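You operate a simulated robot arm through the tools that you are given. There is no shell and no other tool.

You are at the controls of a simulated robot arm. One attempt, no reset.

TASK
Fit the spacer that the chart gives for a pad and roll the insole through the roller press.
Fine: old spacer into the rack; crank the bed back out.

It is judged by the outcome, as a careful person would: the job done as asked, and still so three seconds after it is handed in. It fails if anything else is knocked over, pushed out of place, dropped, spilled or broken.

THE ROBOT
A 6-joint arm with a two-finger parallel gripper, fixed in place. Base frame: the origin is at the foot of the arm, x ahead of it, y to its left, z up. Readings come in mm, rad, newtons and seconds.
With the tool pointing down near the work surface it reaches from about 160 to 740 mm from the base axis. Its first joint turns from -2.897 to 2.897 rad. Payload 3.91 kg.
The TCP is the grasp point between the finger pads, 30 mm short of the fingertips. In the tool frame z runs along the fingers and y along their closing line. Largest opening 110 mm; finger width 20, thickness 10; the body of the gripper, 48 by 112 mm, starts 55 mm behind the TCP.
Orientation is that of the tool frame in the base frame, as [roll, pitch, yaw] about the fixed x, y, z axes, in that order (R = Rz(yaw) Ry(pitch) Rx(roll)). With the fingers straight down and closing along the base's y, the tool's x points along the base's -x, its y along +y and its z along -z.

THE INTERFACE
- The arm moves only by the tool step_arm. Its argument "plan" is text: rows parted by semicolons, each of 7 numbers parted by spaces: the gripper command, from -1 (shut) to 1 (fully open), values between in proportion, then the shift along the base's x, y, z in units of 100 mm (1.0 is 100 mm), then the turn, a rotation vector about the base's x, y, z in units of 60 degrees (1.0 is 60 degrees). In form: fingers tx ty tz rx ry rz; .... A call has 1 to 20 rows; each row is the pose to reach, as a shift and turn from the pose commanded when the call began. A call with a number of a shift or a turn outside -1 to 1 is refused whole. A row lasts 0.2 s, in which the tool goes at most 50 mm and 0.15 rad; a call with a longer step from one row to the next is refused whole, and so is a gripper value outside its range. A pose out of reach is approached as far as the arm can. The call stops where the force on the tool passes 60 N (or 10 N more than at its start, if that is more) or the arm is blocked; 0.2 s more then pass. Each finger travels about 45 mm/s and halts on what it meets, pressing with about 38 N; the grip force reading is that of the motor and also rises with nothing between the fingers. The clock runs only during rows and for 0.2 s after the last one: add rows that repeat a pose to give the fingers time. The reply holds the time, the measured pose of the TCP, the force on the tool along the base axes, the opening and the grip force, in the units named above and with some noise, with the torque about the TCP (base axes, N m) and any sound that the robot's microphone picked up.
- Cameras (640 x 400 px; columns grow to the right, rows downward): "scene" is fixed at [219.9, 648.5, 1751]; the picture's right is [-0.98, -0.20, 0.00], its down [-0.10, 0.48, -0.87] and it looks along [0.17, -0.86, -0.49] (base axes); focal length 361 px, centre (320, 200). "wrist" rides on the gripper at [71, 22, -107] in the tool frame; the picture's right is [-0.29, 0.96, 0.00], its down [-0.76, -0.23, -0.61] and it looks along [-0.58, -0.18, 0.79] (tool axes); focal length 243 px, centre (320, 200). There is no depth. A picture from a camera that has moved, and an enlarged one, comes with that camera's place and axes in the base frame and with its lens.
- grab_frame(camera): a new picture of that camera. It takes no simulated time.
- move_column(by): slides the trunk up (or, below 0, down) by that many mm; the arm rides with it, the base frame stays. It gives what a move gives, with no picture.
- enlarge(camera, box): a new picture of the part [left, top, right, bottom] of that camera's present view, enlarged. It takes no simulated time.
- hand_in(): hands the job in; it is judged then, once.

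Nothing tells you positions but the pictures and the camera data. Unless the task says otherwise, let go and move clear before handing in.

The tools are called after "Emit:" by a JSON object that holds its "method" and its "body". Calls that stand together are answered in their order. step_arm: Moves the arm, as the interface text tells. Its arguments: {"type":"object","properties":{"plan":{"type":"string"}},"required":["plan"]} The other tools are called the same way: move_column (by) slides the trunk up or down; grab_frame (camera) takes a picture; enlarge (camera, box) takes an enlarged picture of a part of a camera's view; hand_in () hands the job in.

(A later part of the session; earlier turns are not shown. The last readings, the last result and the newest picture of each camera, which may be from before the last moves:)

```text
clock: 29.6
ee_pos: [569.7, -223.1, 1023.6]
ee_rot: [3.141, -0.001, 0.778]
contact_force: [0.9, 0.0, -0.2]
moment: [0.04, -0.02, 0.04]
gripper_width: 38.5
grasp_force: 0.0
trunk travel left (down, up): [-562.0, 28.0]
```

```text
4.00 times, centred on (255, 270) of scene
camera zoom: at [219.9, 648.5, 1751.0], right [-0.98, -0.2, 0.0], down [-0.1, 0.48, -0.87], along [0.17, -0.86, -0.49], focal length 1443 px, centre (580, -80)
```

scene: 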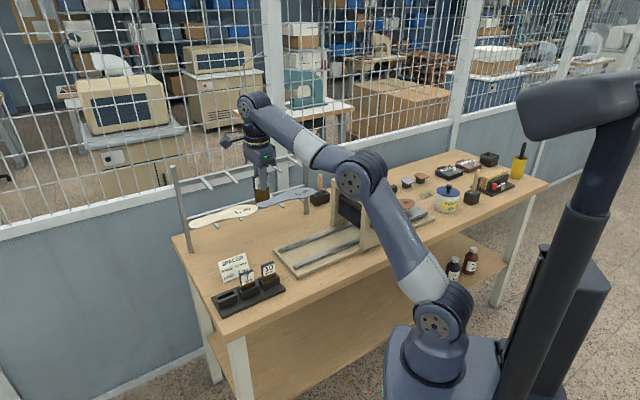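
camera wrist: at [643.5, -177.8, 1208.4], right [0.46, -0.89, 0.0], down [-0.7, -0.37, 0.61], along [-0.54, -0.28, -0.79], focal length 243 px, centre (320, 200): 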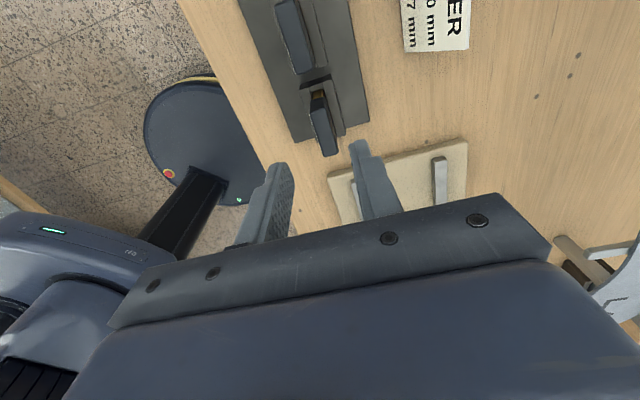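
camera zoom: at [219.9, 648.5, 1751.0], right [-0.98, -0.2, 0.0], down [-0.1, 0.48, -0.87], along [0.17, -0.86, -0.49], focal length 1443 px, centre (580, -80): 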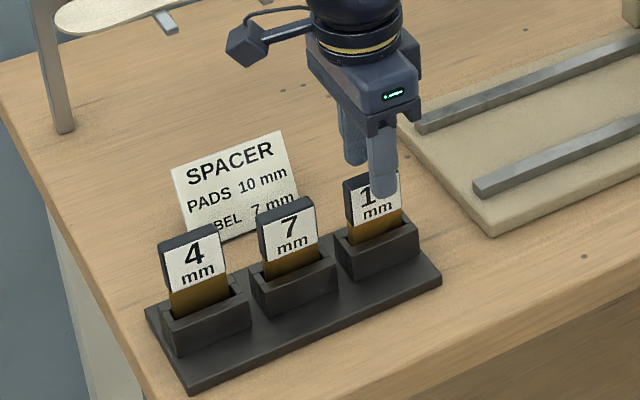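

The alignment is good. I'll go down to grip height and close.

Emit:
{"method": "step_arm", "body": {"plan": "-0.3 -0.01 -0.008 -0.1 0 0 0; -0.3 -0.01 -0.008 -0.2 0 0 0; -0.3 -0.01 -0.008 -0.3 0 0 0; -0.3 -0.01 -0.008 -0.4 0 0 0; -0.3 -0.01 -0.008 -0.4 0 0 0"}}

Emit:
{"method": "step_arm", "body": {"plan": "-1 0 0 0 0 0 0; -1 0 0 0 0 0 0; -1 0 0 0 0 0 0; -1 0 0 0 0 0 0"}}

Emit:
{"method": "enlarge", "body": {"camera": "wrist", "box": [240, 60, 400, 210]}}

```text
clock: 30.8
ee_pos: [567.8, -223.4, 984.0]
ee_rot: [3.141, 0.001, 0.778]
contact_force: [-0.3, -0.3, 0.1]
moment: [0.0, 0.0, -0.01]
gripper_width: 38.5
grasp_force: 0.0
trunk travel left (down, up): [-562.0, 28.0]
```

```text
clock: 31.8
ee_pos: [566.9, -223.4, 983.9]
ee_rot: [-3.141, 0.0, 0.777]
contact_force: [-0.3, 0.7, -0.5]
moment: [0.01, 0.01, 0.03]
gripper_width: 15.5
grasp_force: 37.7
trunk travel left (down, up): [-562.0, 28.0]
```

```text
2.67 times, centred on (320, 135) of wrist
camera zoom: at [634.1, -188.4, 1093.2], right [0.46, -0.89, 0.0], down [-0.7, -0.37, 0.61], along [-0.54, -0.28, -0.79], focal length 647 px, centre (320, 373)
```

zoom: 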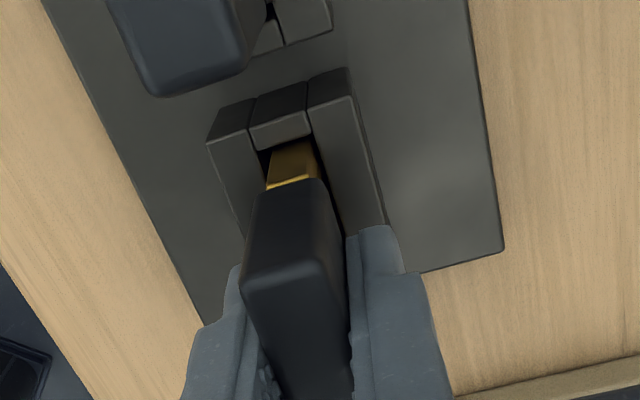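

Emit:
{"method": "step_arm", "body": {"plan": "-1 0 0 0.05 0 0 0; -1 0 0 0.12 0 0 0; -1 0 0 0.22 0 0 0; -1 0 0 0.36 0 0 0; -1 0 0 0.52 0 0 0; -1 0 0 0.7 0 0 0; -1 0 0 0.98 0 0 0; -1 0 0 0.98 0 0 0"}}

Emit:
{"method": "enlarge", "body": {"camera": "scene", "box": [200, 220, 310, 320]}}

Emit:
{"method": "grab_frame", "body": {"camera": "wrist"}}

```text
clock: 33.6
ee_pos: [567.3, -223.5, 1080.6]
ee_rot: [-3.141, -0.001, 0.777]
contact_force: [0.4, 0.4, -1.5]
moment: [0.0, 0.0, 0.04]
gripper_width: 15.6
grasp_force: 38.0
trunk travel left (down, up): [-562.0, 28.0]
```

```text
4.00 times, centred on (255, 270) of scene
camera zoom: at [219.9, 648.5, 1751.0], right [-0.98, -0.2, 0.0], down [-0.1, 0.48, -0.87], along [0.17, -0.86, -0.49], focal length 1443 px, centre (580, -80)
```

zoom: 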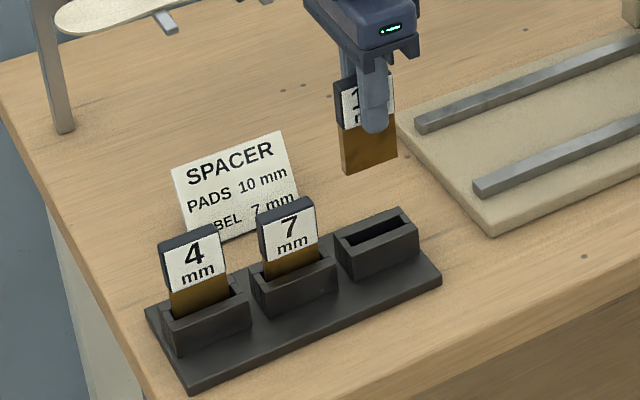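

```text
taken
camera wrist: at [633.4, -188.4, 1191.1], right [0.46, -0.89, 0.0], down [-0.7, -0.37, 0.61], along [-0.54, -0.28, -0.79], focal length 243 px, centre (320, 200)
```

wrist: 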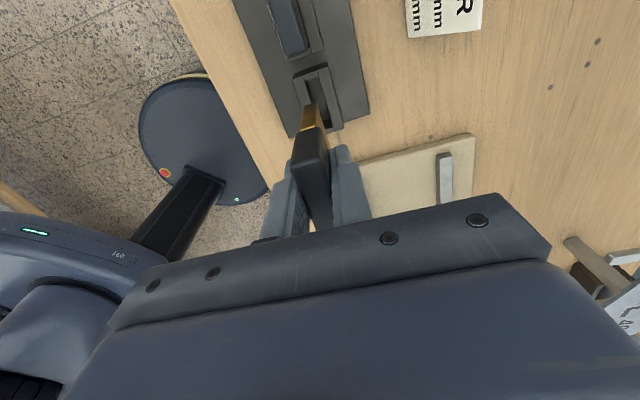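

I have the 10 mm spacer. I'll raise it well above the press height and carry it back along the table.

Emit:
{"method": "step_arm", "body": {"plan": "-1 0 0 0.25 0 0 0; -1 -0.05 -0.049 0.5 0 0 0; -1 -0.15 -0.147 0.75 0 0 0; -1 -0.3 -0.293 1 0 0 0; -1 -0.45 -0.44 1 0 0 0"}}

Emit:
{"method": "step_arm", "body": {"plan": "-1 -0.15 -0.147 0.25 0 0 0; -1 -0.3 -0.293 0.5 0 0 0; -1 -0.5 -0.489 0.75 0 0 0; -1 -0.7 -0.685 1 0 0 0; -1 -0.9 -0.88 1 0 0 0"}}

Emit:
{"method": "step_arm", "body": {"plan": "-1 -0.2 -0.196 0.05 0 0 0; -1 -0.4 -0.391 0.1 0 0 0; -1 -0.6 -0.587 0.1 0 0 0; -1 -0.8 -0.782 0.1 0 0 0; -1 -1 -0.978 0.1 0 0 0; -1 -1 -0.978 0.1 0 0 0"}}

Emit:
{"method": "grab_frame", "body": {"camera": "wrist"}}

```text
clock: 34.8
ee_pos: [523.8, -268.3, 1182.8]
ee_rot: [3.14, 0.0, 0.777]
contact_force: [-0.4, 0.0, -1.5]
moment: [-0.01, -0.01, 0.01]
gripper_width: 15.4
grasp_force: 38.4
trunk travel left (down, up): [-562.0, 28.0]
```

```text
clock: 36.0
ee_pos: [432.8, -356.6, 1282.8]
ee_rot: [3.14, -0.002, 0.777]
contact_force: [-0.1, -0.1, -2.5]
moment: [-0.05, -0.02, 0.0]
gripper_width: 15.6
grasp_force: 38.3
trunk travel left (down, up): [-562.0, 28.0]
```

```text
clock: 37.4
ee_pos: [332.8, -454.7, 1291.5]
ee_rot: [-3.14, -0.001, 0.777]
contact_force: [0.6, 0.4, -2.1]
moment: [0.02, 0.0, 0.01]
gripper_width: 15.9
grasp_force: 38.3
trunk travel left (down, up): [-562.0, 28.0]
```

```text
taken
camera wrist: at [397.7, -419.1, 1401.1], right [0.46, -0.89, 0.0], down [-0.7, -0.37, 0.61], along [-0.54, -0.28, -0.79], focal length 243 px, centre (320, 200)
```

wrist: 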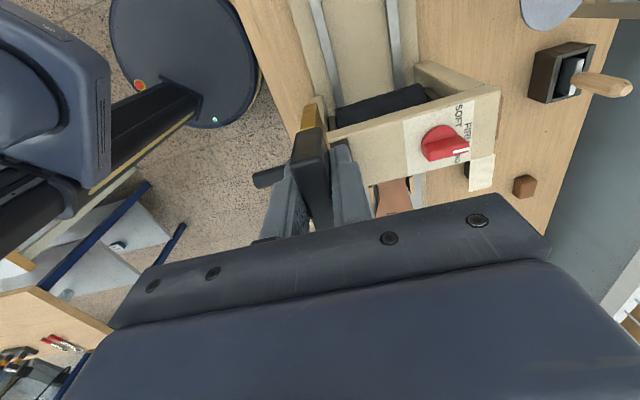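

Emit:
{"method": "step_arm", "body": {"plan": "-1 -0.15 -0.146 0 0 0 0; -1 -0.3 -0.292 0 0 0 0; -1 -0.45 -0.438 0 0 0 0; -1 -0.599 -0.584 0 0 0 0; -1 -0.599 -0.584 0 0 0 0"}}

Emit:
{"method": "enlarge", "body": {"camera": "wrist", "box": [240, 40, 400, 190]}}

Emit:
{"method": "enlarge", "body": {"camera": "scene", "box": [330, 130, 420, 205]}}

```text
clock: 38.6
ee_pos: [273.0, -511.8, 1291.2]
ee_rot: [-3.141, 0.0, 0.776]
contact_force: [-0.3, -1.5, -2.3]
moment: [-0.03, -0.01, 0.0]
gripper_width: 15.5
grasp_force: 37.9
trunk travel left (down, up): [-562.0, 28.0]
```

```text
2.67 times, centred on (320, 115) of wrist
camera zoom: at [338.7, -476.2, 1401.1], right [0.46, -0.89, 0.0], down [-0.7, -0.37, 0.61], along [-0.54, -0.28, -0.79], focal length 647 px, centre (320, 427)
```

zoom: 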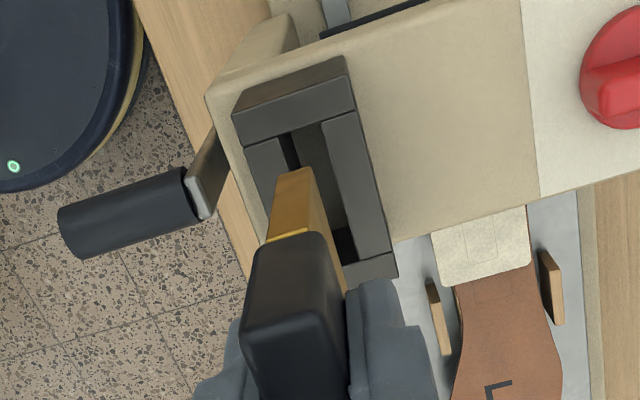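

```text
5.33 times, centred on (375, 168) of scene
camera zoom: at [219.9, 648.5, 1751.0], right [-0.98, -0.2, 0.0], down [-0.1, 0.48, -0.87], along [0.17, -0.86, -0.49], focal length 1924 px, centre (27, 373)
```

zoom: 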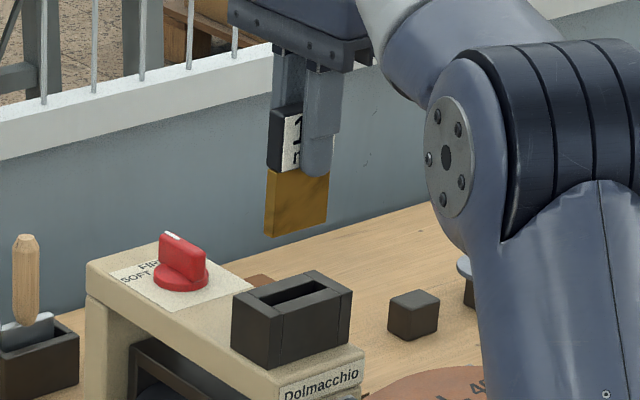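

The press slot is about 12.6 mm wide and the shim about 10 mm, so I need to centre it well. I'll shift about 2 mm outward, lower to just above the slot and measure again.

Emit:
{"method": "step_arm", "body": {"plan": "-1 0.009 -0.021 -0.1 0 0 0; -1 0.009 -0.021 -0.2 0 0 0; -1 0.009 -0.021 -0.3 0 0 0; -1 0.009 -0.021 -0.38 0 0 0; -1 0.009 -0.021 -0.38 0 0 0; -1 0.009 -0.021 -0.38 0 0 0"}}

Emit:
{"method": "enlarge", "body": {"camera": "wrist", "box": [260, 70, 380, 145]}}

Emit:
{"method": "enlarge", "body": {"camera": "scene", "box": [355, 150, 400, 205]}}

```text
clock: 40.0
ee_pos: [274.4, -514.8, 1253.5]
ee_rot: [3.141, 0.0, 0.777]
contact_force: [-0.7, -0.5, -2.0]
moment: [0.0, -0.02, -0.01]
gripper_width: 15.6
grasp_force: 37.3
trunk travel left (down, up): [-562.0, 28.0]
```

```text
5.33 times, centred on (320, 108) of wrist
camera zoom: at [339.6, -478.8, 1362.9], right [0.46, -0.89, 0.0], down [-0.7, -0.37, 0.61], along [-0.54, -0.28, -0.79], focal length 1294 px, centre (320, 693)
```

zoom: 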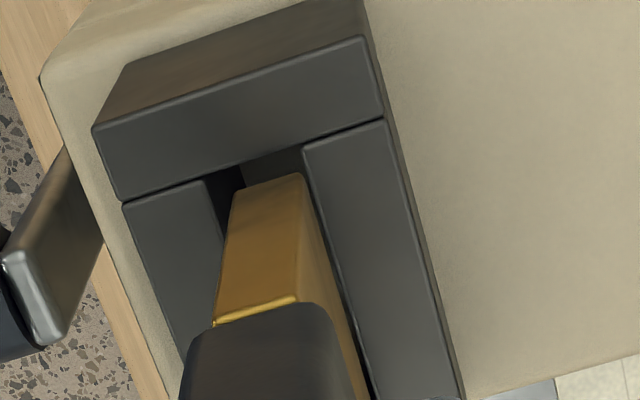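

```text
7.27 times, centred on (378, 178) of scene
camera zoom: at [219.9, 648.5, 1751.0], right [-0.98, -0.2, 0.0], down [-0.1, 0.48, -0.87], along [0.17, -0.86, -0.49], focal length 2623 px, centre (-98, 364)
```

zoom: 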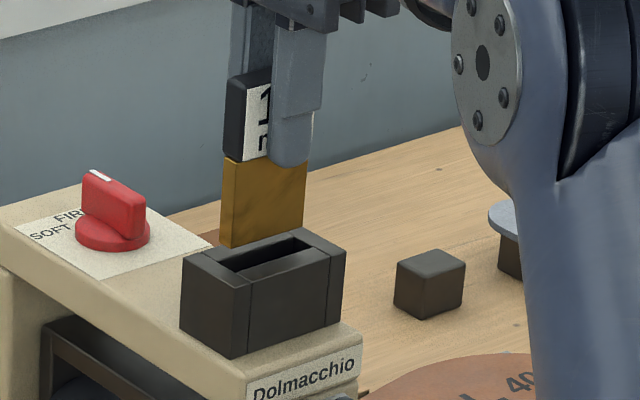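

The slot measures about 14.6 mm wide and its centre is 2 mm back toward the robot, close to where the 4 mm spacer sat. I'll correct and start the insertion.

Emit:
{"method": "step_arm", "body": {"plan": "-1 -0.021 0.008 0 0 0 0; -1 -0.021 0.008 0 0 0 0; -1 -0.021 0.008 -0.04 0 0 0; -1 -0.021 0.008 -0.08 0 0 0; -1 -0.021 0.008 -0.12 0 0 0; -1 -0.021 0.008 -0.12 0 0 0"}}

Emit:
{"method": "enlarge", "body": {"camera": "wrist", "box": [260, 70, 380, 145]}}

Emit:
{"method": "enlarge", "body": {"camera": "scene", "box": [355, 150, 400, 205]}}

```text
clock: 41.4
ee_pos: [271.9, -513.9, 1242.7]
ee_rot: [-3.14, 0.0, 0.776]
contact_force: [-0.1, -0.6, -1.5]
moment: [0.02, -0.04, 0.01]
gripper_width: 15.6
grasp_force: 38.3
trunk travel left (down, up): [-562.0, 28.0]
```

```text
5.33 times, centred on (320, 108) of wrist
camera zoom: at [337.6, -478.2, 1351.3], right [0.46, -0.89, 0.0], down [-0.7, -0.37, 0.61], along [-0.54, -0.28, -0.79], focal length 1294 px, centre (320, 693)
```

zoom: 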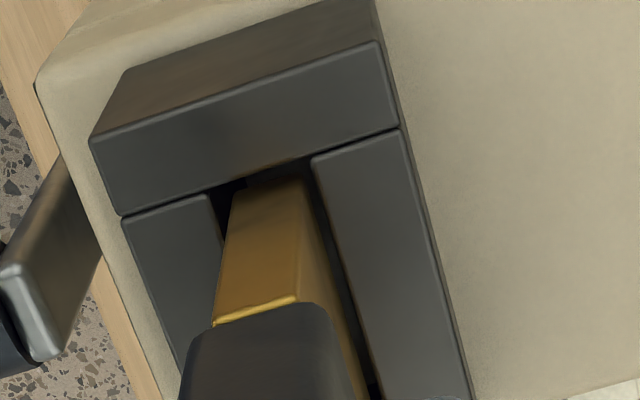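

```text
7.27 times, centred on (378, 178) of scene
camera zoom: at [219.9, 648.5, 1751.0], right [-0.98, -0.2, 0.0], down [-0.1, 0.48, -0.87], along [0.17, -0.86, -0.49], focal length 2623 px, centre (-98, 364)
```

zoom: 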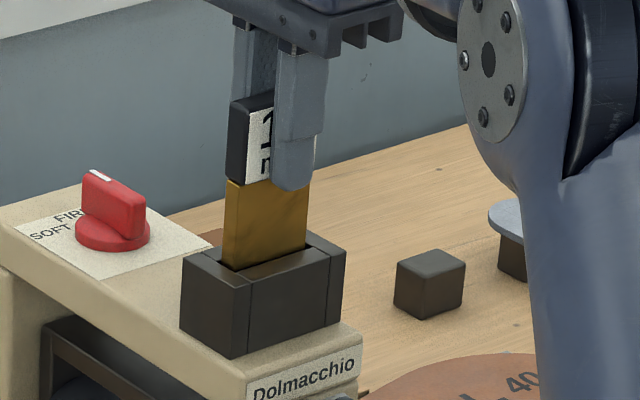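

The shim has clearance on both sides at the mouth of the slot. I'll continue down gently.

Emit:
{"method": "step_arm", "body": {"plan": "-1 -0.004 0.004 -0.05 0 0 0; -1 -0.004 0.004 -0.1 0 0 0; -1 -0.004 0.004 -0.16 0 0 0; -1 -0.004 0.004 -0.22 0 0 0; -1 -0.004 0.004 -0.27 0 0 0; -1 -0.004 0.004 -0.31 0 0 0; -1 -0.004 0.004 -0.345 0 0 0; -1 -0.004 0.004 -0.345 0 0 0"}}

Emit:
{"method": "enlarge", "body": {"camera": "scene", "box": [355, 150, 400, 205]}}

Emit:
{"method": "enlarge", "body": {"camera": "wrist", "box": [240, 90, 400, 200]}}

```text
clock: 43.2
ee_pos: [271.6, -512.8, 1207.9]
ee_rot: [-3.142, 0.0, 0.777]
contact_force: [0.0, 0.2, -0.8]
moment: [0.01, 0.02, 0.01]
gripper_width: 15.7
grasp_force: 37.8
trunk travel left (down, up): [-562.0, 28.0]
```

```text
7.27 times, centred on (378, 178) of scene
camera zoom: at [219.9, 648.5, 1751.0], right [-0.98, -0.2, 0.0], down [-0.1, 0.48, -0.87], along [0.17, -0.86, -0.49], focal length 2623 px, centre (-98, 364)
```

zoom: 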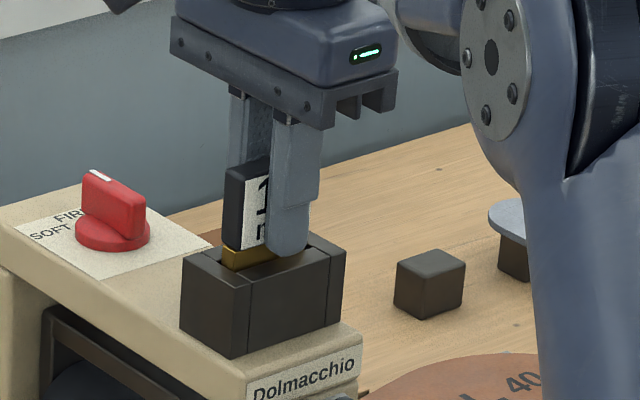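

```text
3.64 times, centred on (320, 145) of wrist
camera zoom: at [337.5, -477.6, 1316.6], right [0.46, -0.89, 0.0], down [-0.7, -0.37, 0.61], along [-0.54, -0.28, -0.79], focal length 882 px, centre (320, 400)
```

zoom: 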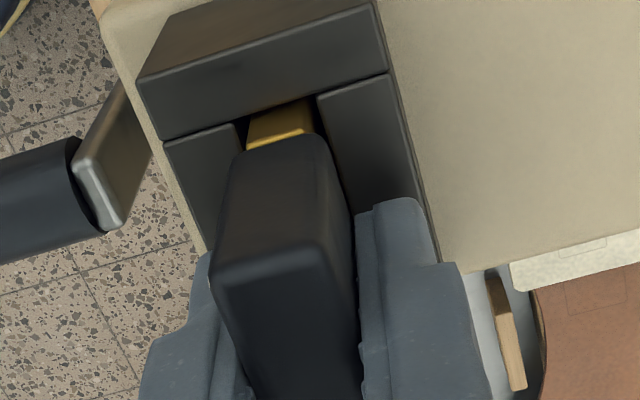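

Emit:
{"method": "step_arm", "body": {"plan": "-1 0 0 -0.015 0 0 0; -1 0 0 -0.025 0 0 0; -1 0 0 -0.025 0 0 0"}}

Emit:
{"method": "step_arm", "body": {"plan": "-1 0 0 -0.01 0 0 0; -1 0 0 -0.02 0 0 0; -1 0 0 -0.02 0 0 0"}}

```text
clock: 44.0
ee_pos: [271.4, -513.4, 1204.5]
ee_rot: [-3.141, 0.0, 0.777]
contact_force: [0.2, -0.1, -1.0]
moment: [-0.02, 0.0, 0.0]
gripper_width: 15.8
grasp_force: 37.7
trunk travel left (down, up): [-562.0, 28.0]
```

```text
clock: 44.8
ee_pos: [270.6, -514.3, 1203.8]
ee_rot: [3.14, 0.0, 0.777]
contact_force: [-0.2, -0.9, 8.2]
moment: [0.08, -0.14, 0.0]
gripper_width: 15.6
grasp_force: 38.1
trunk travel left (down, up): [-562.0, 28.0]
```

Emit:
{"method": "step_arm", "body": {"plan": "-1 0 0 -0.01 0 0 0; -1 0 0 -0.015 0 0 0; -1 0 0 -0.015 0 0 0"}}

Emit:
{"method": "enlarge", "body": {"camera": "wrist", "box": [240, 90, 400, 200]}}

```text
clock: 45.6
ee_pos: [270.8, -513.5, 1204.5]
ee_rot: [3.135, 0.002, 0.777]
contact_force: [1.3, -4.6, 25.7]
moment: [-0.03, -0.35, -0.06]
gripper_width: 15.4
grasp_force: 37.9
trunk travel left (down, up): [-562.0, 28.0]
```

```text
3.64 times, centred on (320, 145) of wrist
camera zoom: at [336.8, -476.7, 1313.2], right [0.46, -0.89, 0.01], down [-0.71, -0.36, 0.61], along [-0.54, -0.29, -0.79], focal length 882 px, centre (320, 400)
```

zoom: 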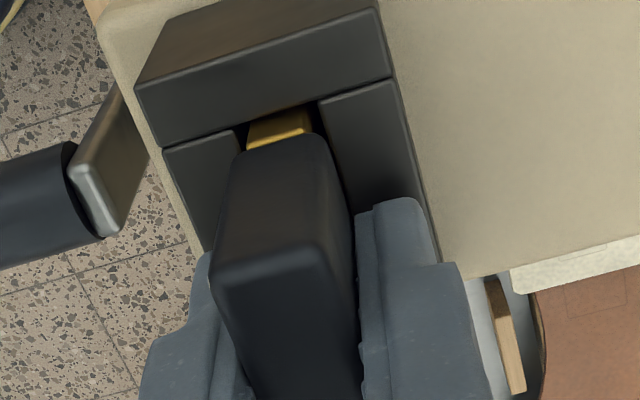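

It has seated firmly. I'll ease off, release, rise and check.

Emit:
{"method": "step_arm", "body": {"plan": "-1 0 0 0.03 0 0 0; -1 0 0 0.03 0 0 0; -0.6 0 0 0.03 0 0 0; -0.3 0 0 0.03 0 0 0; -0.3 0 0 0.03 0 0 0"}}

Emit:
{"method": "step_arm", "body": {"plan": "-0.3 0 0 0.1 0 0 0; -0.3 0 0 0.3 0 0 0; -0.3 0 0 0.55 0 0 0; -0.3 0 0 0.8 0 0 0; -0.3 0 0 1 0 0 0; -0.3 0 0 1 0 0 0"}}

Emit:
{"method": "enlarge", "body": {"camera": "scene", "box": [330, 160, 420, 235]}}

Emit:
{"method": "enlarge", "body": {"camera": "wrist", "box": [200, 40, 440, 190]}}

```text
clock: 46.8
ee_pos: [270.4, -511.8, 1204.4]
ee_rot: [-3.141, 0.0, 0.777]
contact_force: [-0.5, 0.8, -0.3]
moment: [-0.02, 0.0, 0.0]
gripper_width: 38.5
grasp_force: 0.0
trunk travel left (down, up): [-562.0, 28.0]
```

```text
clock: 48.2
ee_pos: [271.0, -513.2, 1303.8]
ee_rot: [3.141, 0.0, 0.778]
contact_force: [0.5, -0.7, -0.1]
moment: [0.0, -0.01, -0.01]
gripper_width: 38.5
grasp_force: 0.0
trunk travel left (down, up): [-562.0, 28.0]
```

```text
5.33 times, centred on (375, 198) of scene
camera zoom: at [219.9, 648.5, 1751.0], right [-0.98, -0.2, 0.0], down [-0.1, 0.48, -0.87], along [0.17, -0.86, -0.49], focal length 1924 px, centre (27, 213)
```

zoom: 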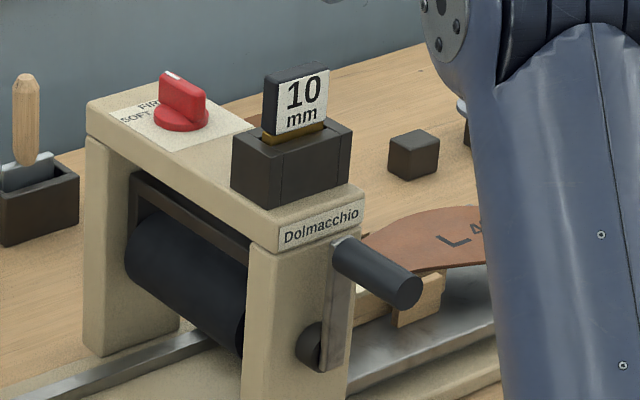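

```text
2.67 times, centred on (320, 115) of wrist
camera zoom: at [337.0, -477.8, 1413.6], right [0.46, -0.89, 0.0], down [-0.7, -0.37, 0.61], along [-0.54, -0.28, -0.79], focal length 647 px, centre (320, 427)
```

zoom: 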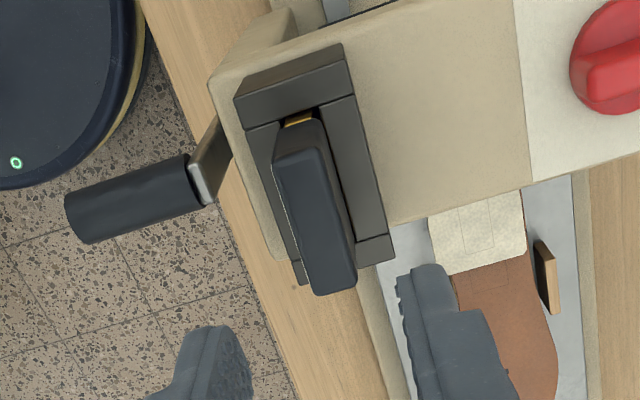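

The 10 mm spacer now sits in the press just as the 4 mm one did. The crank handle is horizontal at u≈-163 (distance along the table), about 60 mm long and 24 mm across, with its hub about 80 mm below. I'll turn the gripper to face it from the robot side.

Emit:
{"method": "step_arm", "body": {"plan": "-0.3 -0.13 0.14 0 0 0 0.13; -0.3 -0.26 0.28 0 0 0 0.26; -0.3 -0.4 0.42 0 0 0 0.39; -0.3 -0.53 0.56 0 0 0 0.52; -0.3 -0.66 0.7 0 0 0 0.65; -0.3 -0.79 0.836 0 0 0 0.75; -0.3 -0.79 0.836 0 0 0 0.75"}}

Emit:
{"method": "step_arm", "body": {"plan": "-0.3 -0.1 0.1 0 0 0 0.13; -0.3 -0.2 0.2 0 0 0 0.26; -0.3 -0.28 0.286 0 0 0 0.39; -0.3 -0.28 0.286 0 0 0 0.52; -0.3 -0.28 0.286 0 0 0 0.65; -0.3 -0.28 0.286 0 0 0 0.75; -0.3 -0.28 0.286 0 0 0 0.75"}}

Emit:
{"method": "grab_frame", "body": {"camera": "wrist"}}

Emit:
{"method": "grab_frame", "body": {"camera": "scene"}}

```text
clock: 49.8
ee_pos: [192.0, -429.3, 1304.6]
ee_rot: [-3.141, 0.0, 1.564]
contact_force: [-0.8, 0.5, 0.0]
moment: [-0.01, 0.02, 0.01]
gripper_width: 38.5
grasp_force: 0.0
trunk travel left (down, up): [-562.0, 28.0]
```

```text
clock: 51.4
ee_pos: [164.2, -401.6, 1304.8]
ee_rot: [-3.141, 0.001, 2.348]
contact_force: [-0.6, 0.0, 0.1]
moment: [0.0, -0.02, 0.01]
gripper_width: 38.5
grasp_force: 0.0
trunk travel left (down, up): [-562.0, 28.0]
```

```text
taken
camera wrist: at [130.0, -333.9, 1413.9], right [0.89, 0.46, 0.0], down [0.37, -0.7, 0.61], along [0.28, -0.54, -0.79], focal length 243 px, centre (320, 200)
```

wrist: 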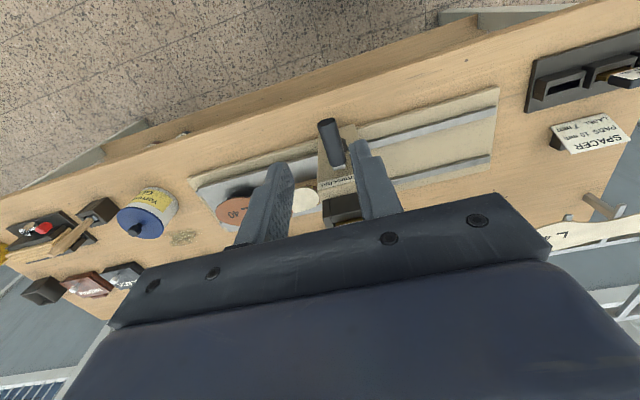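

```text
taken
```

scene: 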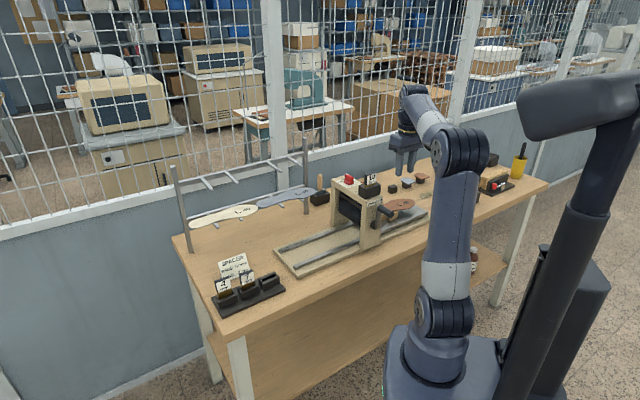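

Emit:
{"method": "step_arm", "body": {"plan": "-0.3 -0.04 0.04 -0.1 -0.089 -0.0875 0; -0.3 -0.08 0.08 -0.2 -0.178 -0.175 0; -0.3 -0.12 0.12 -0.35 -0.268 -0.263 0; -0.3 -0.14 0.143 -0.5 -0.357 -0.35 0; -0.3 -0.14 0.143 -0.7 -0.357 -0.35 0; -0.3 -0.14 0.143 -0.9 -0.357 -0.35 0; -0.3 -0.14 0.143 -0.9 -0.357 -0.35 0"}}

Emit:
{"method": "grab_frame", "body": {"camera": "wrist"}}

Emit:
{"method": "grab_frame", "body": {"camera": "scene"}}

```text
clock: 53.0
ee_pos: [150.1, -386.9, 1215.9]
ee_rot: [3.141, 0.524, 2.345]
contact_force: [-0.3, 0.7, -0.6]
moment: [-0.02, -0.01, -0.02]
gripper_width: 38.6
grasp_force: 0.1
trunk travel left (down, up): [-562.0, 28.0]
```

```text
taken
camera wrist: at [84.8, -288.2, 1273.8], right [0.86, 0.49, 0.14], down [0.08, -0.41, 0.91], along [0.5, -0.77, -0.4], focal length 243 px, centre (320, 200)
```

wrist: 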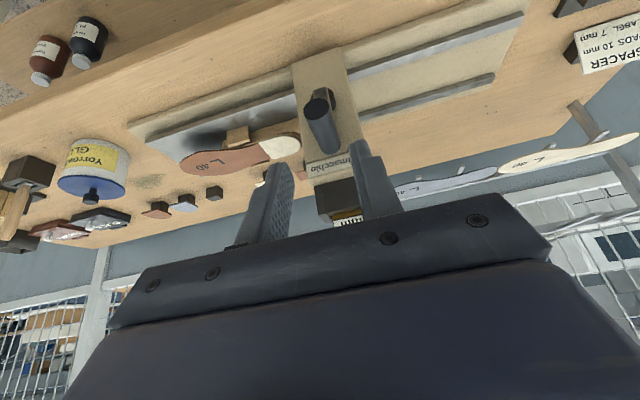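

```text
taken
```

scene: 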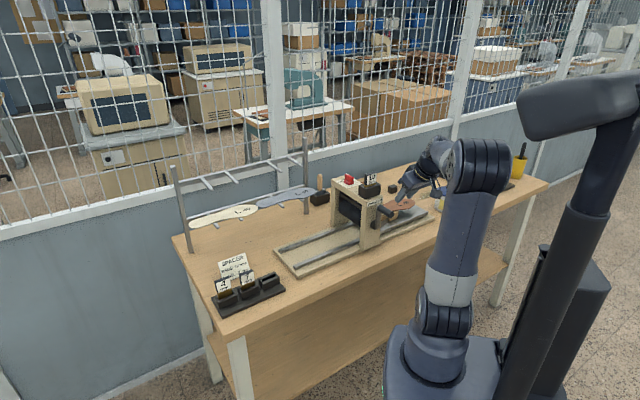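

Emit:
{"method": "enlarge", "body": {"camera": "wrist", "box": [240, 30, 400, 220]}}

Emit:
{"method": "enlarge", "body": {"camera": "wrist", "box": [120, 60, 340, 200]}}

Emit:
{"method": "enlarge", "body": {"camera": "wrist", "box": [280, 40, 360, 130]}}

```text
2.11 times, centred on (320, 125) of wrist
camera zoom: at [84.8, -288.2, 1273.8], right [0.86, 0.49, 0.14], down [0.08, -0.41, 0.91], along [0.5, -0.77, -0.4], focal length 511 px, centre (320, 358)
```

zoom: 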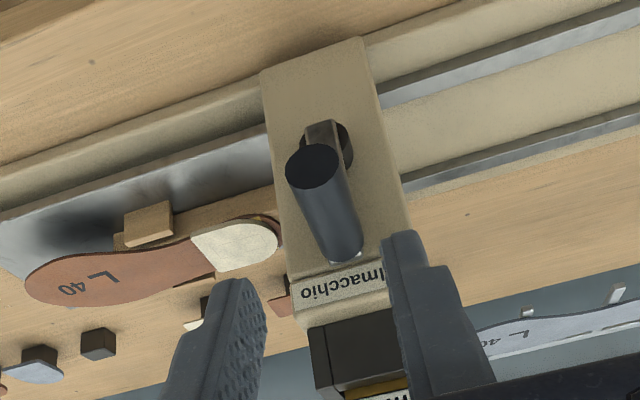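

```text
2.86 times, centred on (230, 130) of wrist
camera zoom: at [84.8, -288.2, 1273.8], right [0.86, 0.49, 0.14], down [0.08, -0.41, 0.91], along [0.5, -0.77, -0.4], focal length 693 px, centre (577, 400)
```

zoom: 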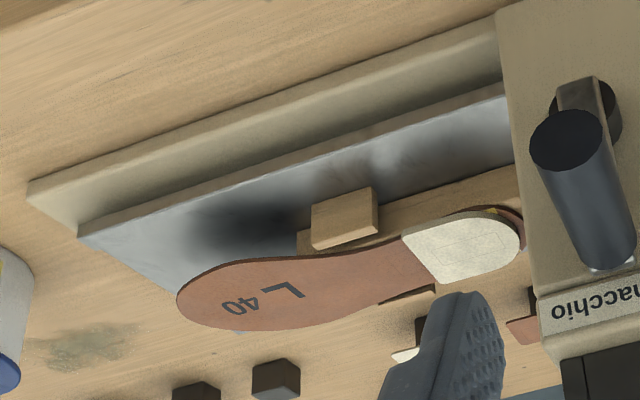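

```text
4.44 times, centred on (320, 85) of wrist
camera zoom: at [84.8, -288.2, 1273.8], right [0.86, 0.49, 0.14], down [0.08, -0.41, 0.91], along [0.5, -0.77, -0.4], focal length 1078 px, centre (320, 711)
```

zoom: 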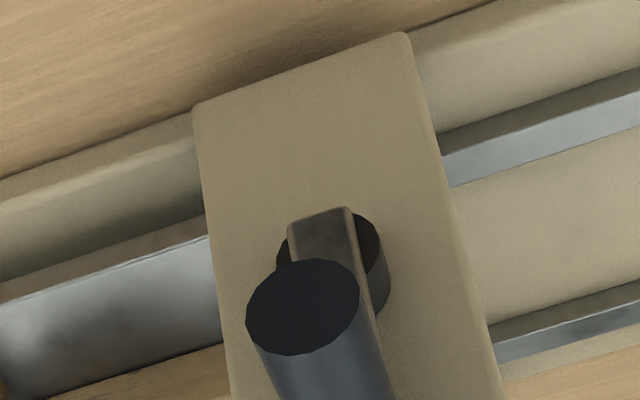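

I can see the press front clearly. The insole with its pad lies in the jig on the bed, and the crank is upright with its hub at about z 1030. I'll bring the tilted gripper around the handle from above.

Emit:
{"method": "step_arm", "body": {"plan": "-0.3 0.245 -0.25 0 0 0 0; -0.3 0.49 -0.5 0 0 0 0; -0.3 0.49 -0.5 -0.25 0 0 0; -0.3 0.49 -0.5 -0.5 0 0 0; -0.3 0.49 -0.5 -0.7 0 0 0; -0.3 0.49 -0.5 -0.7 0 0 0"}}

Emit:
{"method": "grab_frame", "body": {"camera": "wrist"}}

Emit:
{"method": "enlarge", "body": {"camera": "scene", "box": [330, 150, 450, 250]}}

```text
clock: 54.4
ee_pos: [199.7, -435.3, 1145.0]
ee_rot: [-3.14, 0.522, 2.348]
contact_force: [-0.8, 0.2, 0.3]
moment: [-0.04, -0.01, 0.0]
gripper_width: 38.4
grasp_force: 0.1
trunk travel left (down, up): [-562.0, 28.0]
```

```text
taken
camera wrist: at [133.9, -338.3, 1203.0], right [0.86, 0.49, 0.14], down [0.08, -0.41, 0.91], along [0.5, -0.77, -0.4], focal length 243 px, centre (320, 200)
```

wrist: 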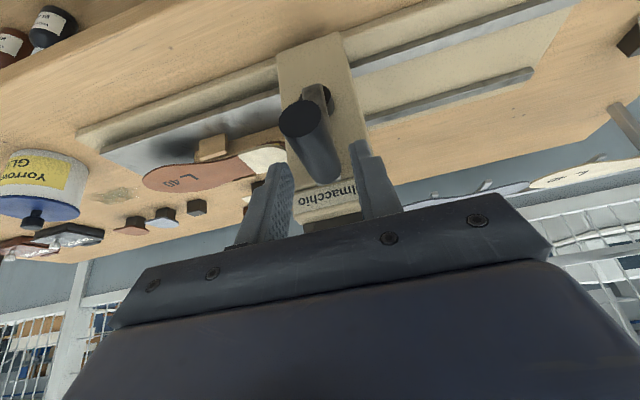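

```text
4.00 times, centred on (390, 200) of scene
camera zoom: at [219.9, 648.5, 1751.0], right [-0.98, -0.2, 0.0], down [-0.1, 0.48, -0.87], along [0.17, -0.86, -0.49], focal length 1443 px, centre (40, 200)
```

zoom: 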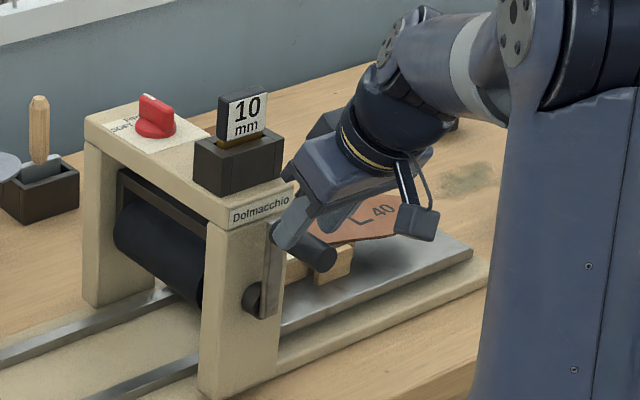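

Emit:
{"method": "step_arm", "body": {"plan": "-0.3 0 0 -0.1 0 0 0; -0.3 0 0 -0.2 0 0 0; -0.3 0 0 -0.27 0 0 0; -0.3 0 0 -0.27 0 0 0"}}

Emit:
{"method": "enlarge", "body": {"camera": "wrist", "box": [240, 80, 400, 230]}}

Emit:
{"method": "enlarge", "body": {"camera": "scene", "box": [360, 170, 440, 240]}}

```text
clock: 55.4
ee_pos: [199.6, -437.4, 1117.8]
ee_rot: [3.14, 0.525, 2.348]
contact_force: [0.2, 0.6, -0.3]
moment: [0.03, 0.01, -0.02]
gripper_width: 38.6
grasp_force: 0.1
trunk travel left (down, up): [-562.0, 28.0]
```

```text
2.67 times, centred on (320, 155) of wrist
camera zoom: at [134.1, -338.4, 1176.9], right [0.86, 0.49, 0.14], down [0.08, -0.41, 0.91], along [0.51, -0.77, -0.4], focal length 647 px, centre (320, 320)
```

zoom: 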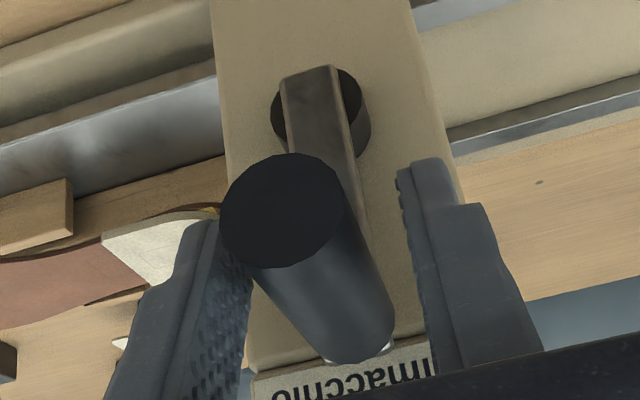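

```text
5.71 times, centred on (400, 205) of scene
camera zoom: at [219.9, 648.5, 1751.0], right [-0.98, -0.2, 0.0], down [-0.1, 0.48, -0.87], along [0.17, -0.86, -0.49], focal length 2061 px, centre (-137, 171)
```

zoom: 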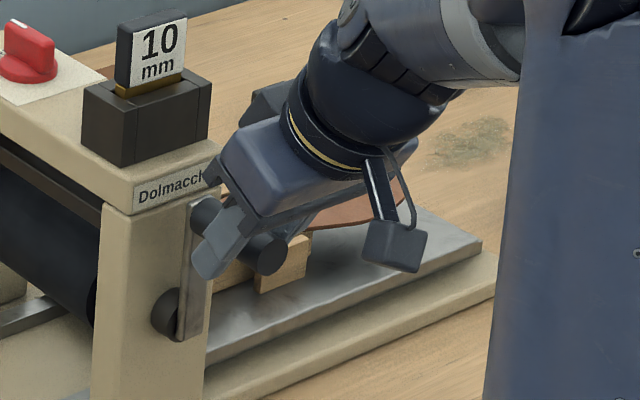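

The fingers straddle the handle with a good margin. I'll close on it.

Emit:
{"method": "step_arm", "body": {"plan": "-1 0 0 0 0 0 0; -1 0 0 0 0 0 0; -1 0 0 0 0 0 0; -1 0 0 0 0 0 0"}}

Emit:
{"method": "enlarge", "body": {"camera": "wrist", "box": [240, 80, 400, 230]}}

```text
clock: 56.4
ee_pos: [199.8, -436.4, 1119.0]
ee_rot: [3.141, 0.525, 2.348]
contact_force: [-0.7, -0.6, 0.3]
moment: [-0.22, -0.03, 0.81]
gripper_width: 24.6
grasp_force: 44.8
trunk travel left (down, up): [-562.0, 28.0]
```

```text
2.67 times, centred on (320, 155) of wrist
camera zoom: at [133.9, -338.6, 1177.0], right [0.86, 0.49, 0.14], down [0.08, -0.41, 0.91], along [0.51, -0.77, -0.4], focal length 647 px, centre (320, 320)
```

zoom: 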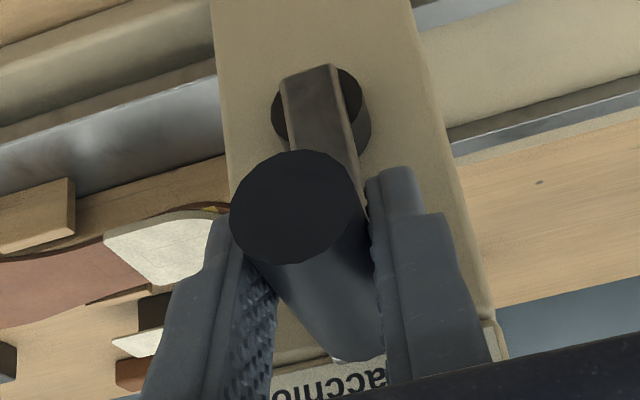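

The grip on the handle is firm. The roller's underside should drive the bed toward the rack end, which means the handle top should move toward the insole side. I'll try a small 20° turn and watch the forces.

Emit:
{"method": "step_arm", "body": {"plan": "-1 -0.0498 -0.0488 -0.003 0 0 0; -1 -0.0992 -0.0973 -0.012 0 0 0; -1 -0.1478 -0.145 -0.027 0 0 0; -1 -0.1953 -0.1916 -0.048 0 0 0; -1 -0.1953 -0.1916 -0.048 0 0 0"}}

Emit:
{"method": "grab_frame", "body": {"camera": "wrist"}}

Emit:
{"method": "enlarge", "body": {"camera": "scene", "box": [330, 160, 450, 260]}}

```text
clock: 57.1
ee_pos: [197.0, -438.5, 1117.4]
ee_rot: [3.123, 0.522, 2.346]
contact_force: [34.4, 30.7, 16.1]
moment: [0.28, -0.97, 0.18]
gripper_width: 24.6
grasp_force: 45.1
trunk travel left (down, up): [-562.0, 28.0]
stopped in row 3: the force on the tool passed its limit at 67 N (the readings are from after the stop); the commanded pose is now the measured one
```

```text
taken
camera wrist: at [130.7, -341.7, 1177.5], right [0.85, 0.5, 0.16], down [0.08, -0.43, 0.9], along [0.52, -0.76, -0.4], focal length 243 px, centre (320, 200)
```

wrist: 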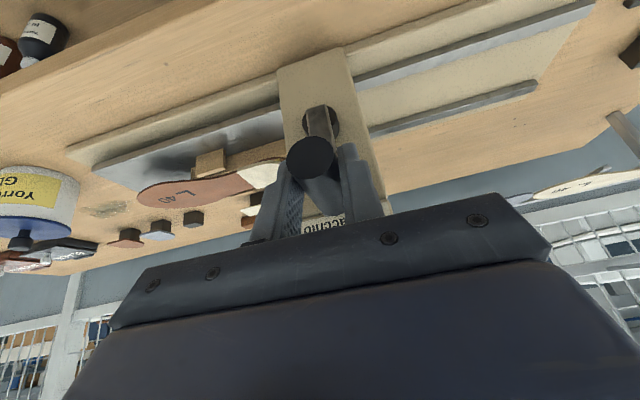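

```text
4.00 times, centred on (390, 210) of scene
camera zoom: at [219.9, 648.5, 1751.0], right [-0.98, -0.2, 0.0], down [-0.1, 0.48, -0.87], along [0.17, -0.86, -0.49], focal length 1443 px, centre (40, 160)
```

zoom: 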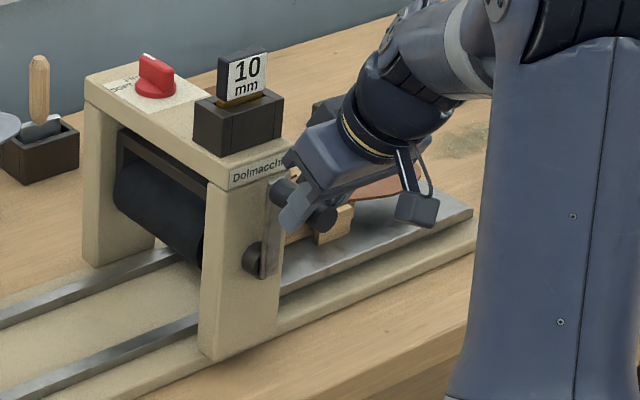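

The crank is blocked in that direction. I'll relax and try the other way, with the handle top moving toward the rack, in small steps.

Emit:
{"method": "step_arm", "body": {"plan": "-1 0.0236 0.0231 0 -0.0108 0.011 -0.0089; -1 0.0735 0.0721 -0.003 -0.0108 0.011 -0.0089; -1 0.1228 0.1205 -0.012 -0.0108 0.011 -0.0089; -1 0.1713 0.1681 -0.027 -0.0108 0.011 -0.0089; -1 0.2191 0.215 -0.048 -0.0108 0.011 -0.0089; -1 0.2191 0.215 -0.048 -0.0108 0.011 -0.0089"}}

Emit:
{"method": "grab_frame", "body": {"camera": "wrist"}}

Emit:
{"method": "enlarge", "body": {"camera": "scene", "box": [330, 160, 450, 260]}}

```text
clock: 58.5
ee_pos: [214.4, -422.1, 1110.5]
ee_rot: [-3.137, 0.522, 2.345]
contact_force: [2.2, -1.7, 10.2]
moment: [-0.68, -0.43, 1.07]
gripper_width: 24.9
grasp_force: 45.6
trunk travel left (down, up): [-562.0, 28.0]
```

```text
taken
camera wrist: at [148.6, -323.8, 1170.4], right [0.86, 0.49, 0.14], down [0.09, -0.41, 0.91], along [0.5, -0.77, -0.4], focal length 243 px, centre (320, 200)
```

wrist: 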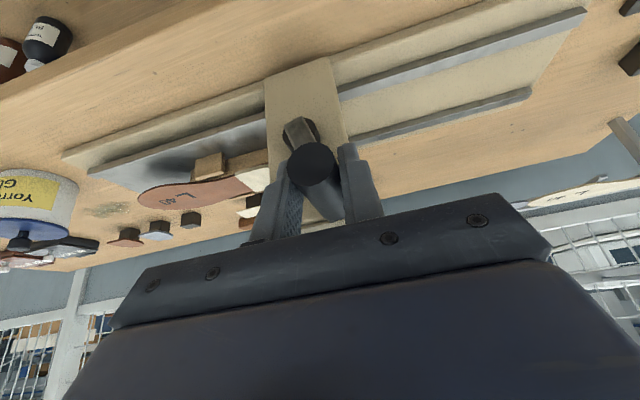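

```text
4.00 times, centred on (390, 210) of scene
camera zoom: at [219.9, 648.5, 1751.0], right [-0.98, -0.2, 0.0], down [-0.1, 0.48, -0.87], along [0.17, -0.86, -0.49], focal length 1443 px, centre (40, 160)
```

zoom: 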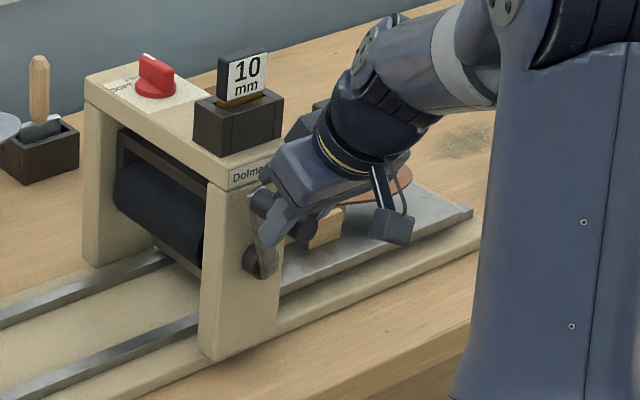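

The crank turns freely this way, about 15° so far with very little force. I'll continue around the circle and watch for load and alignment.

Emit:
{"method": "step_arm", "body": {"plan": "-1 0.0728 0.0714 -0.004 0 0 0; -1 0.1399 0.1373 -0.05 0 0 0; -1 0.202 0.1982 -0.108 0 0 0; -1 0.2584 0.2535 -0.177 0 0 0; -1 0.3076 0.3019 -0.256 0 0 0; -1 0.349 0.3425 -0.343 0 0 0; -1 0.349 0.3425 -0.343 0 0 0"}}

Emit:
{"method": "grab_frame", "body": {"camera": "wrist"}}

Emit:
{"method": "enlarge", "body": {"camera": "scene", "box": [330, 160, 450, 260]}}

```text
clock: 60.1
ee_pos: [247.4, -388.9, 1077.1]
ee_rot: [-3.138, 0.523, 2.343]
contact_force: [-5.8, -0.1, 3.0]
moment: [-0.03, 0.61, 1.06]
gripper_width: 24.8
grasp_force: 45.1
trunk travel left (down, up): [-562.0, 28.0]
```

```text
taken
camera wrist: at [182.6, -290.0, 1136.2], right [0.86, 0.49, 0.14], down [0.09, -0.41, 0.91], along [0.5, -0.77, -0.4], focal length 243 px, centre (320, 200)
```

wrist: 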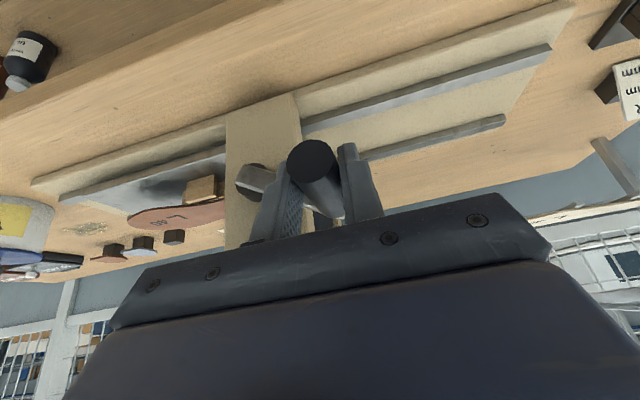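

```text
4.00 times, centred on (390, 210) of scene
camera zoom: at [219.9, 648.5, 1751.0], right [-0.98, -0.2, 0.0], down [-0.1, 0.48, -0.87], along [0.17, -0.86, -0.49], focal length 1443 px, centre (40, 160)
```

zoom: 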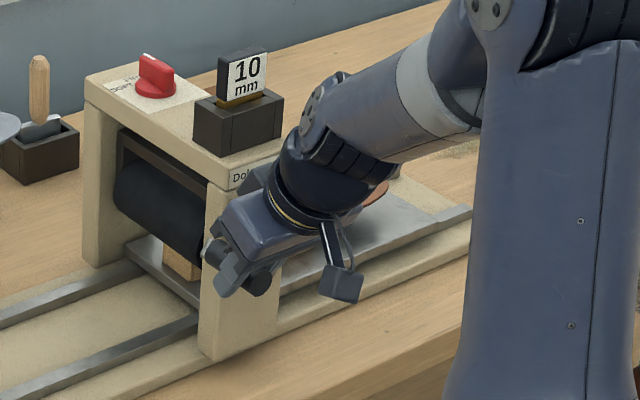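

The bed is feeding through toward the rack side with only a few newtons of load. I'll carry on around the lower half.

Emit:
{"method": "step_arm", "body": {"plan": "-1 0.0328 0.0322 -0.094 0 0 0; -1 0.0571 0.056 -0.193 0 0 0; -1 0.0714 0.07 -0.296 0 0 0; -1 0.0764 0.0749 -0.4 0 0 0; -1 0.0714 0.07 -0.504 0 0 0; -1 0.0571 0.056 -0.607 0 0 0; -1 0.0328 0.0322 -0.706 0 0 0; -1 0 0 -0.8 0 0 0; -1 -0.0414 -0.0406 -0.887 0 0 0; -1 -0.0907 -0.089 -0.966 0 0 0; -1 -0.0907 -0.089 -0.966 0 0 0"}}

Emit:
{"method": "grab_frame", "body": {"camera": "wrist"}}

Emit:
{"method": "enlarge", "body": {"camera": "scene", "box": [300, 160, 450, 270]}}

```text
clock: 62.3
ee_pos: [247.1, -388.7, 978.6]
ee_rot: [3.125, 0.504, 2.351]
contact_force: [29.3, 6.5, -17.4]
moment: [0.58, 0.44, 0.21]
gripper_width: 24.6
grasp_force: 44.8
trunk travel left (down, up): [-562.0, 28.0]
stopped in row 10: the force on the tool passed its limit at 63 N (the readings are from after the stop); the commanded pose is now the measured one
```

```text
taken
camera wrist: at [180.2, -293.1, 1039.6], right [0.85, 0.5, 0.15], down [0.09, -0.43, 0.9], along [0.51, -0.75, -0.42], focal length 243 px, centre (320, 200)
```

wrist: 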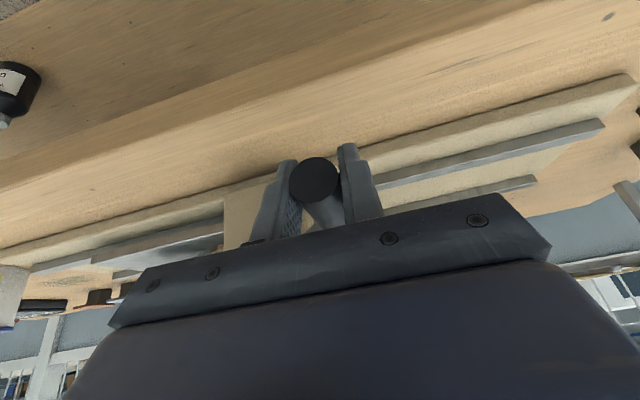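

```text
3.64 times, centred on (375, 215) of scene
camera zoom: at [219.9, 648.5, 1751.0], right [-0.98, -0.2, 0.0], down [-0.1, 0.48, -0.87], along [0.17, -0.86, -0.49], focal length 1312 px, centre (120, 146)
```

zoom: 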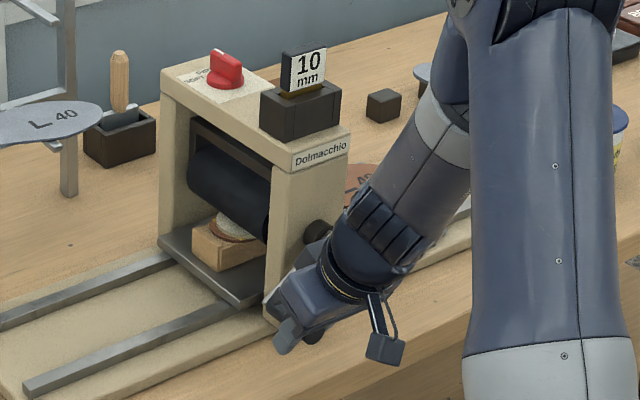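

The crank stopped with about 60 N on the tool, and the handle slid roughly 10 mm within the fingers. I'll look closely at the press before applying more force.

Emit:
{"method": "enlarge", "body": {"camera": "scene", "box": [335, 180, 395, 235]}}

Emit:
{"method": "enlarge", "body": {"camera": "wrist", "box": [200, 100, 400, 240]}}

Emit:
{"method": "enlarge", "body": {"camera": "scene", "box": [360, 180, 440, 260]}}

```text
7.27 times, centred on (365, 208) of scene
camera zoom: at [219.9, 648.5, 1751.0], right [-0.98, -0.2, 0.0], down [-0.1, 0.48, -0.87], along [0.17, -0.86, -0.49], focal length 2623 px, centre (-7, 146)
```

zoom: 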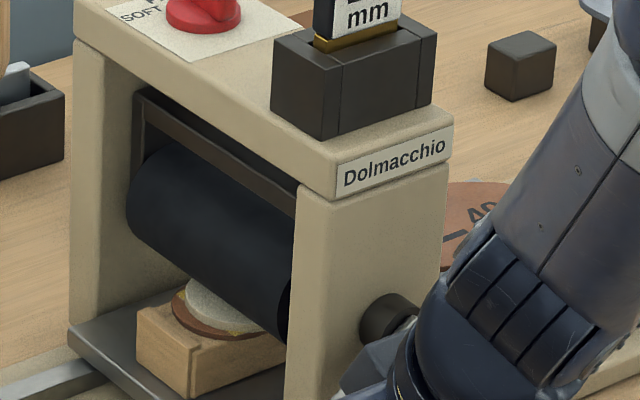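

```text
2.86 times, centred on (300, 170) of wrist
camera zoom: at [180.2, -293.1, 1039.6], right [0.85, 0.5, 0.15], down [0.09, -0.43, 0.9], along [0.51, -0.75, -0.42], focal length 693 px, centre (377, 286)
```

zoom: 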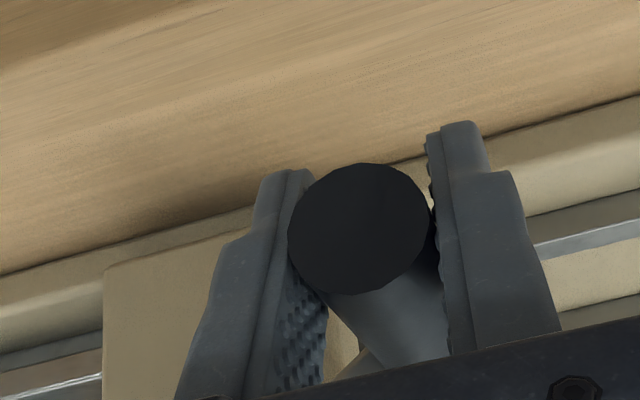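

```text
5.00 times, centred on (400, 220) of scene
camera zoom: at [219.9, 648.5, 1751.0], right [-0.98, -0.2, 0.0], down [-0.1, 0.48, -0.87], along [0.17, -0.86, -0.49], focal length 1804 px, centre (-80, 100)
```

zoom: 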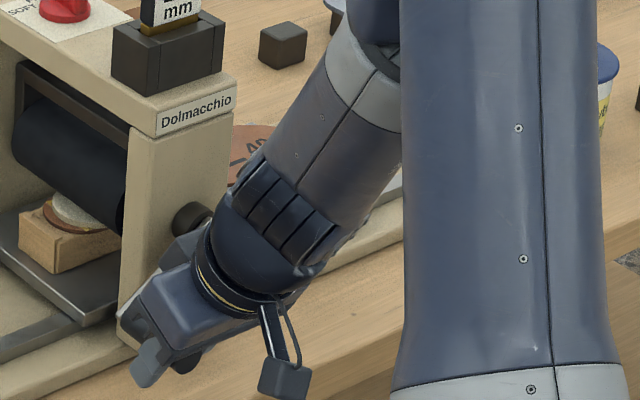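

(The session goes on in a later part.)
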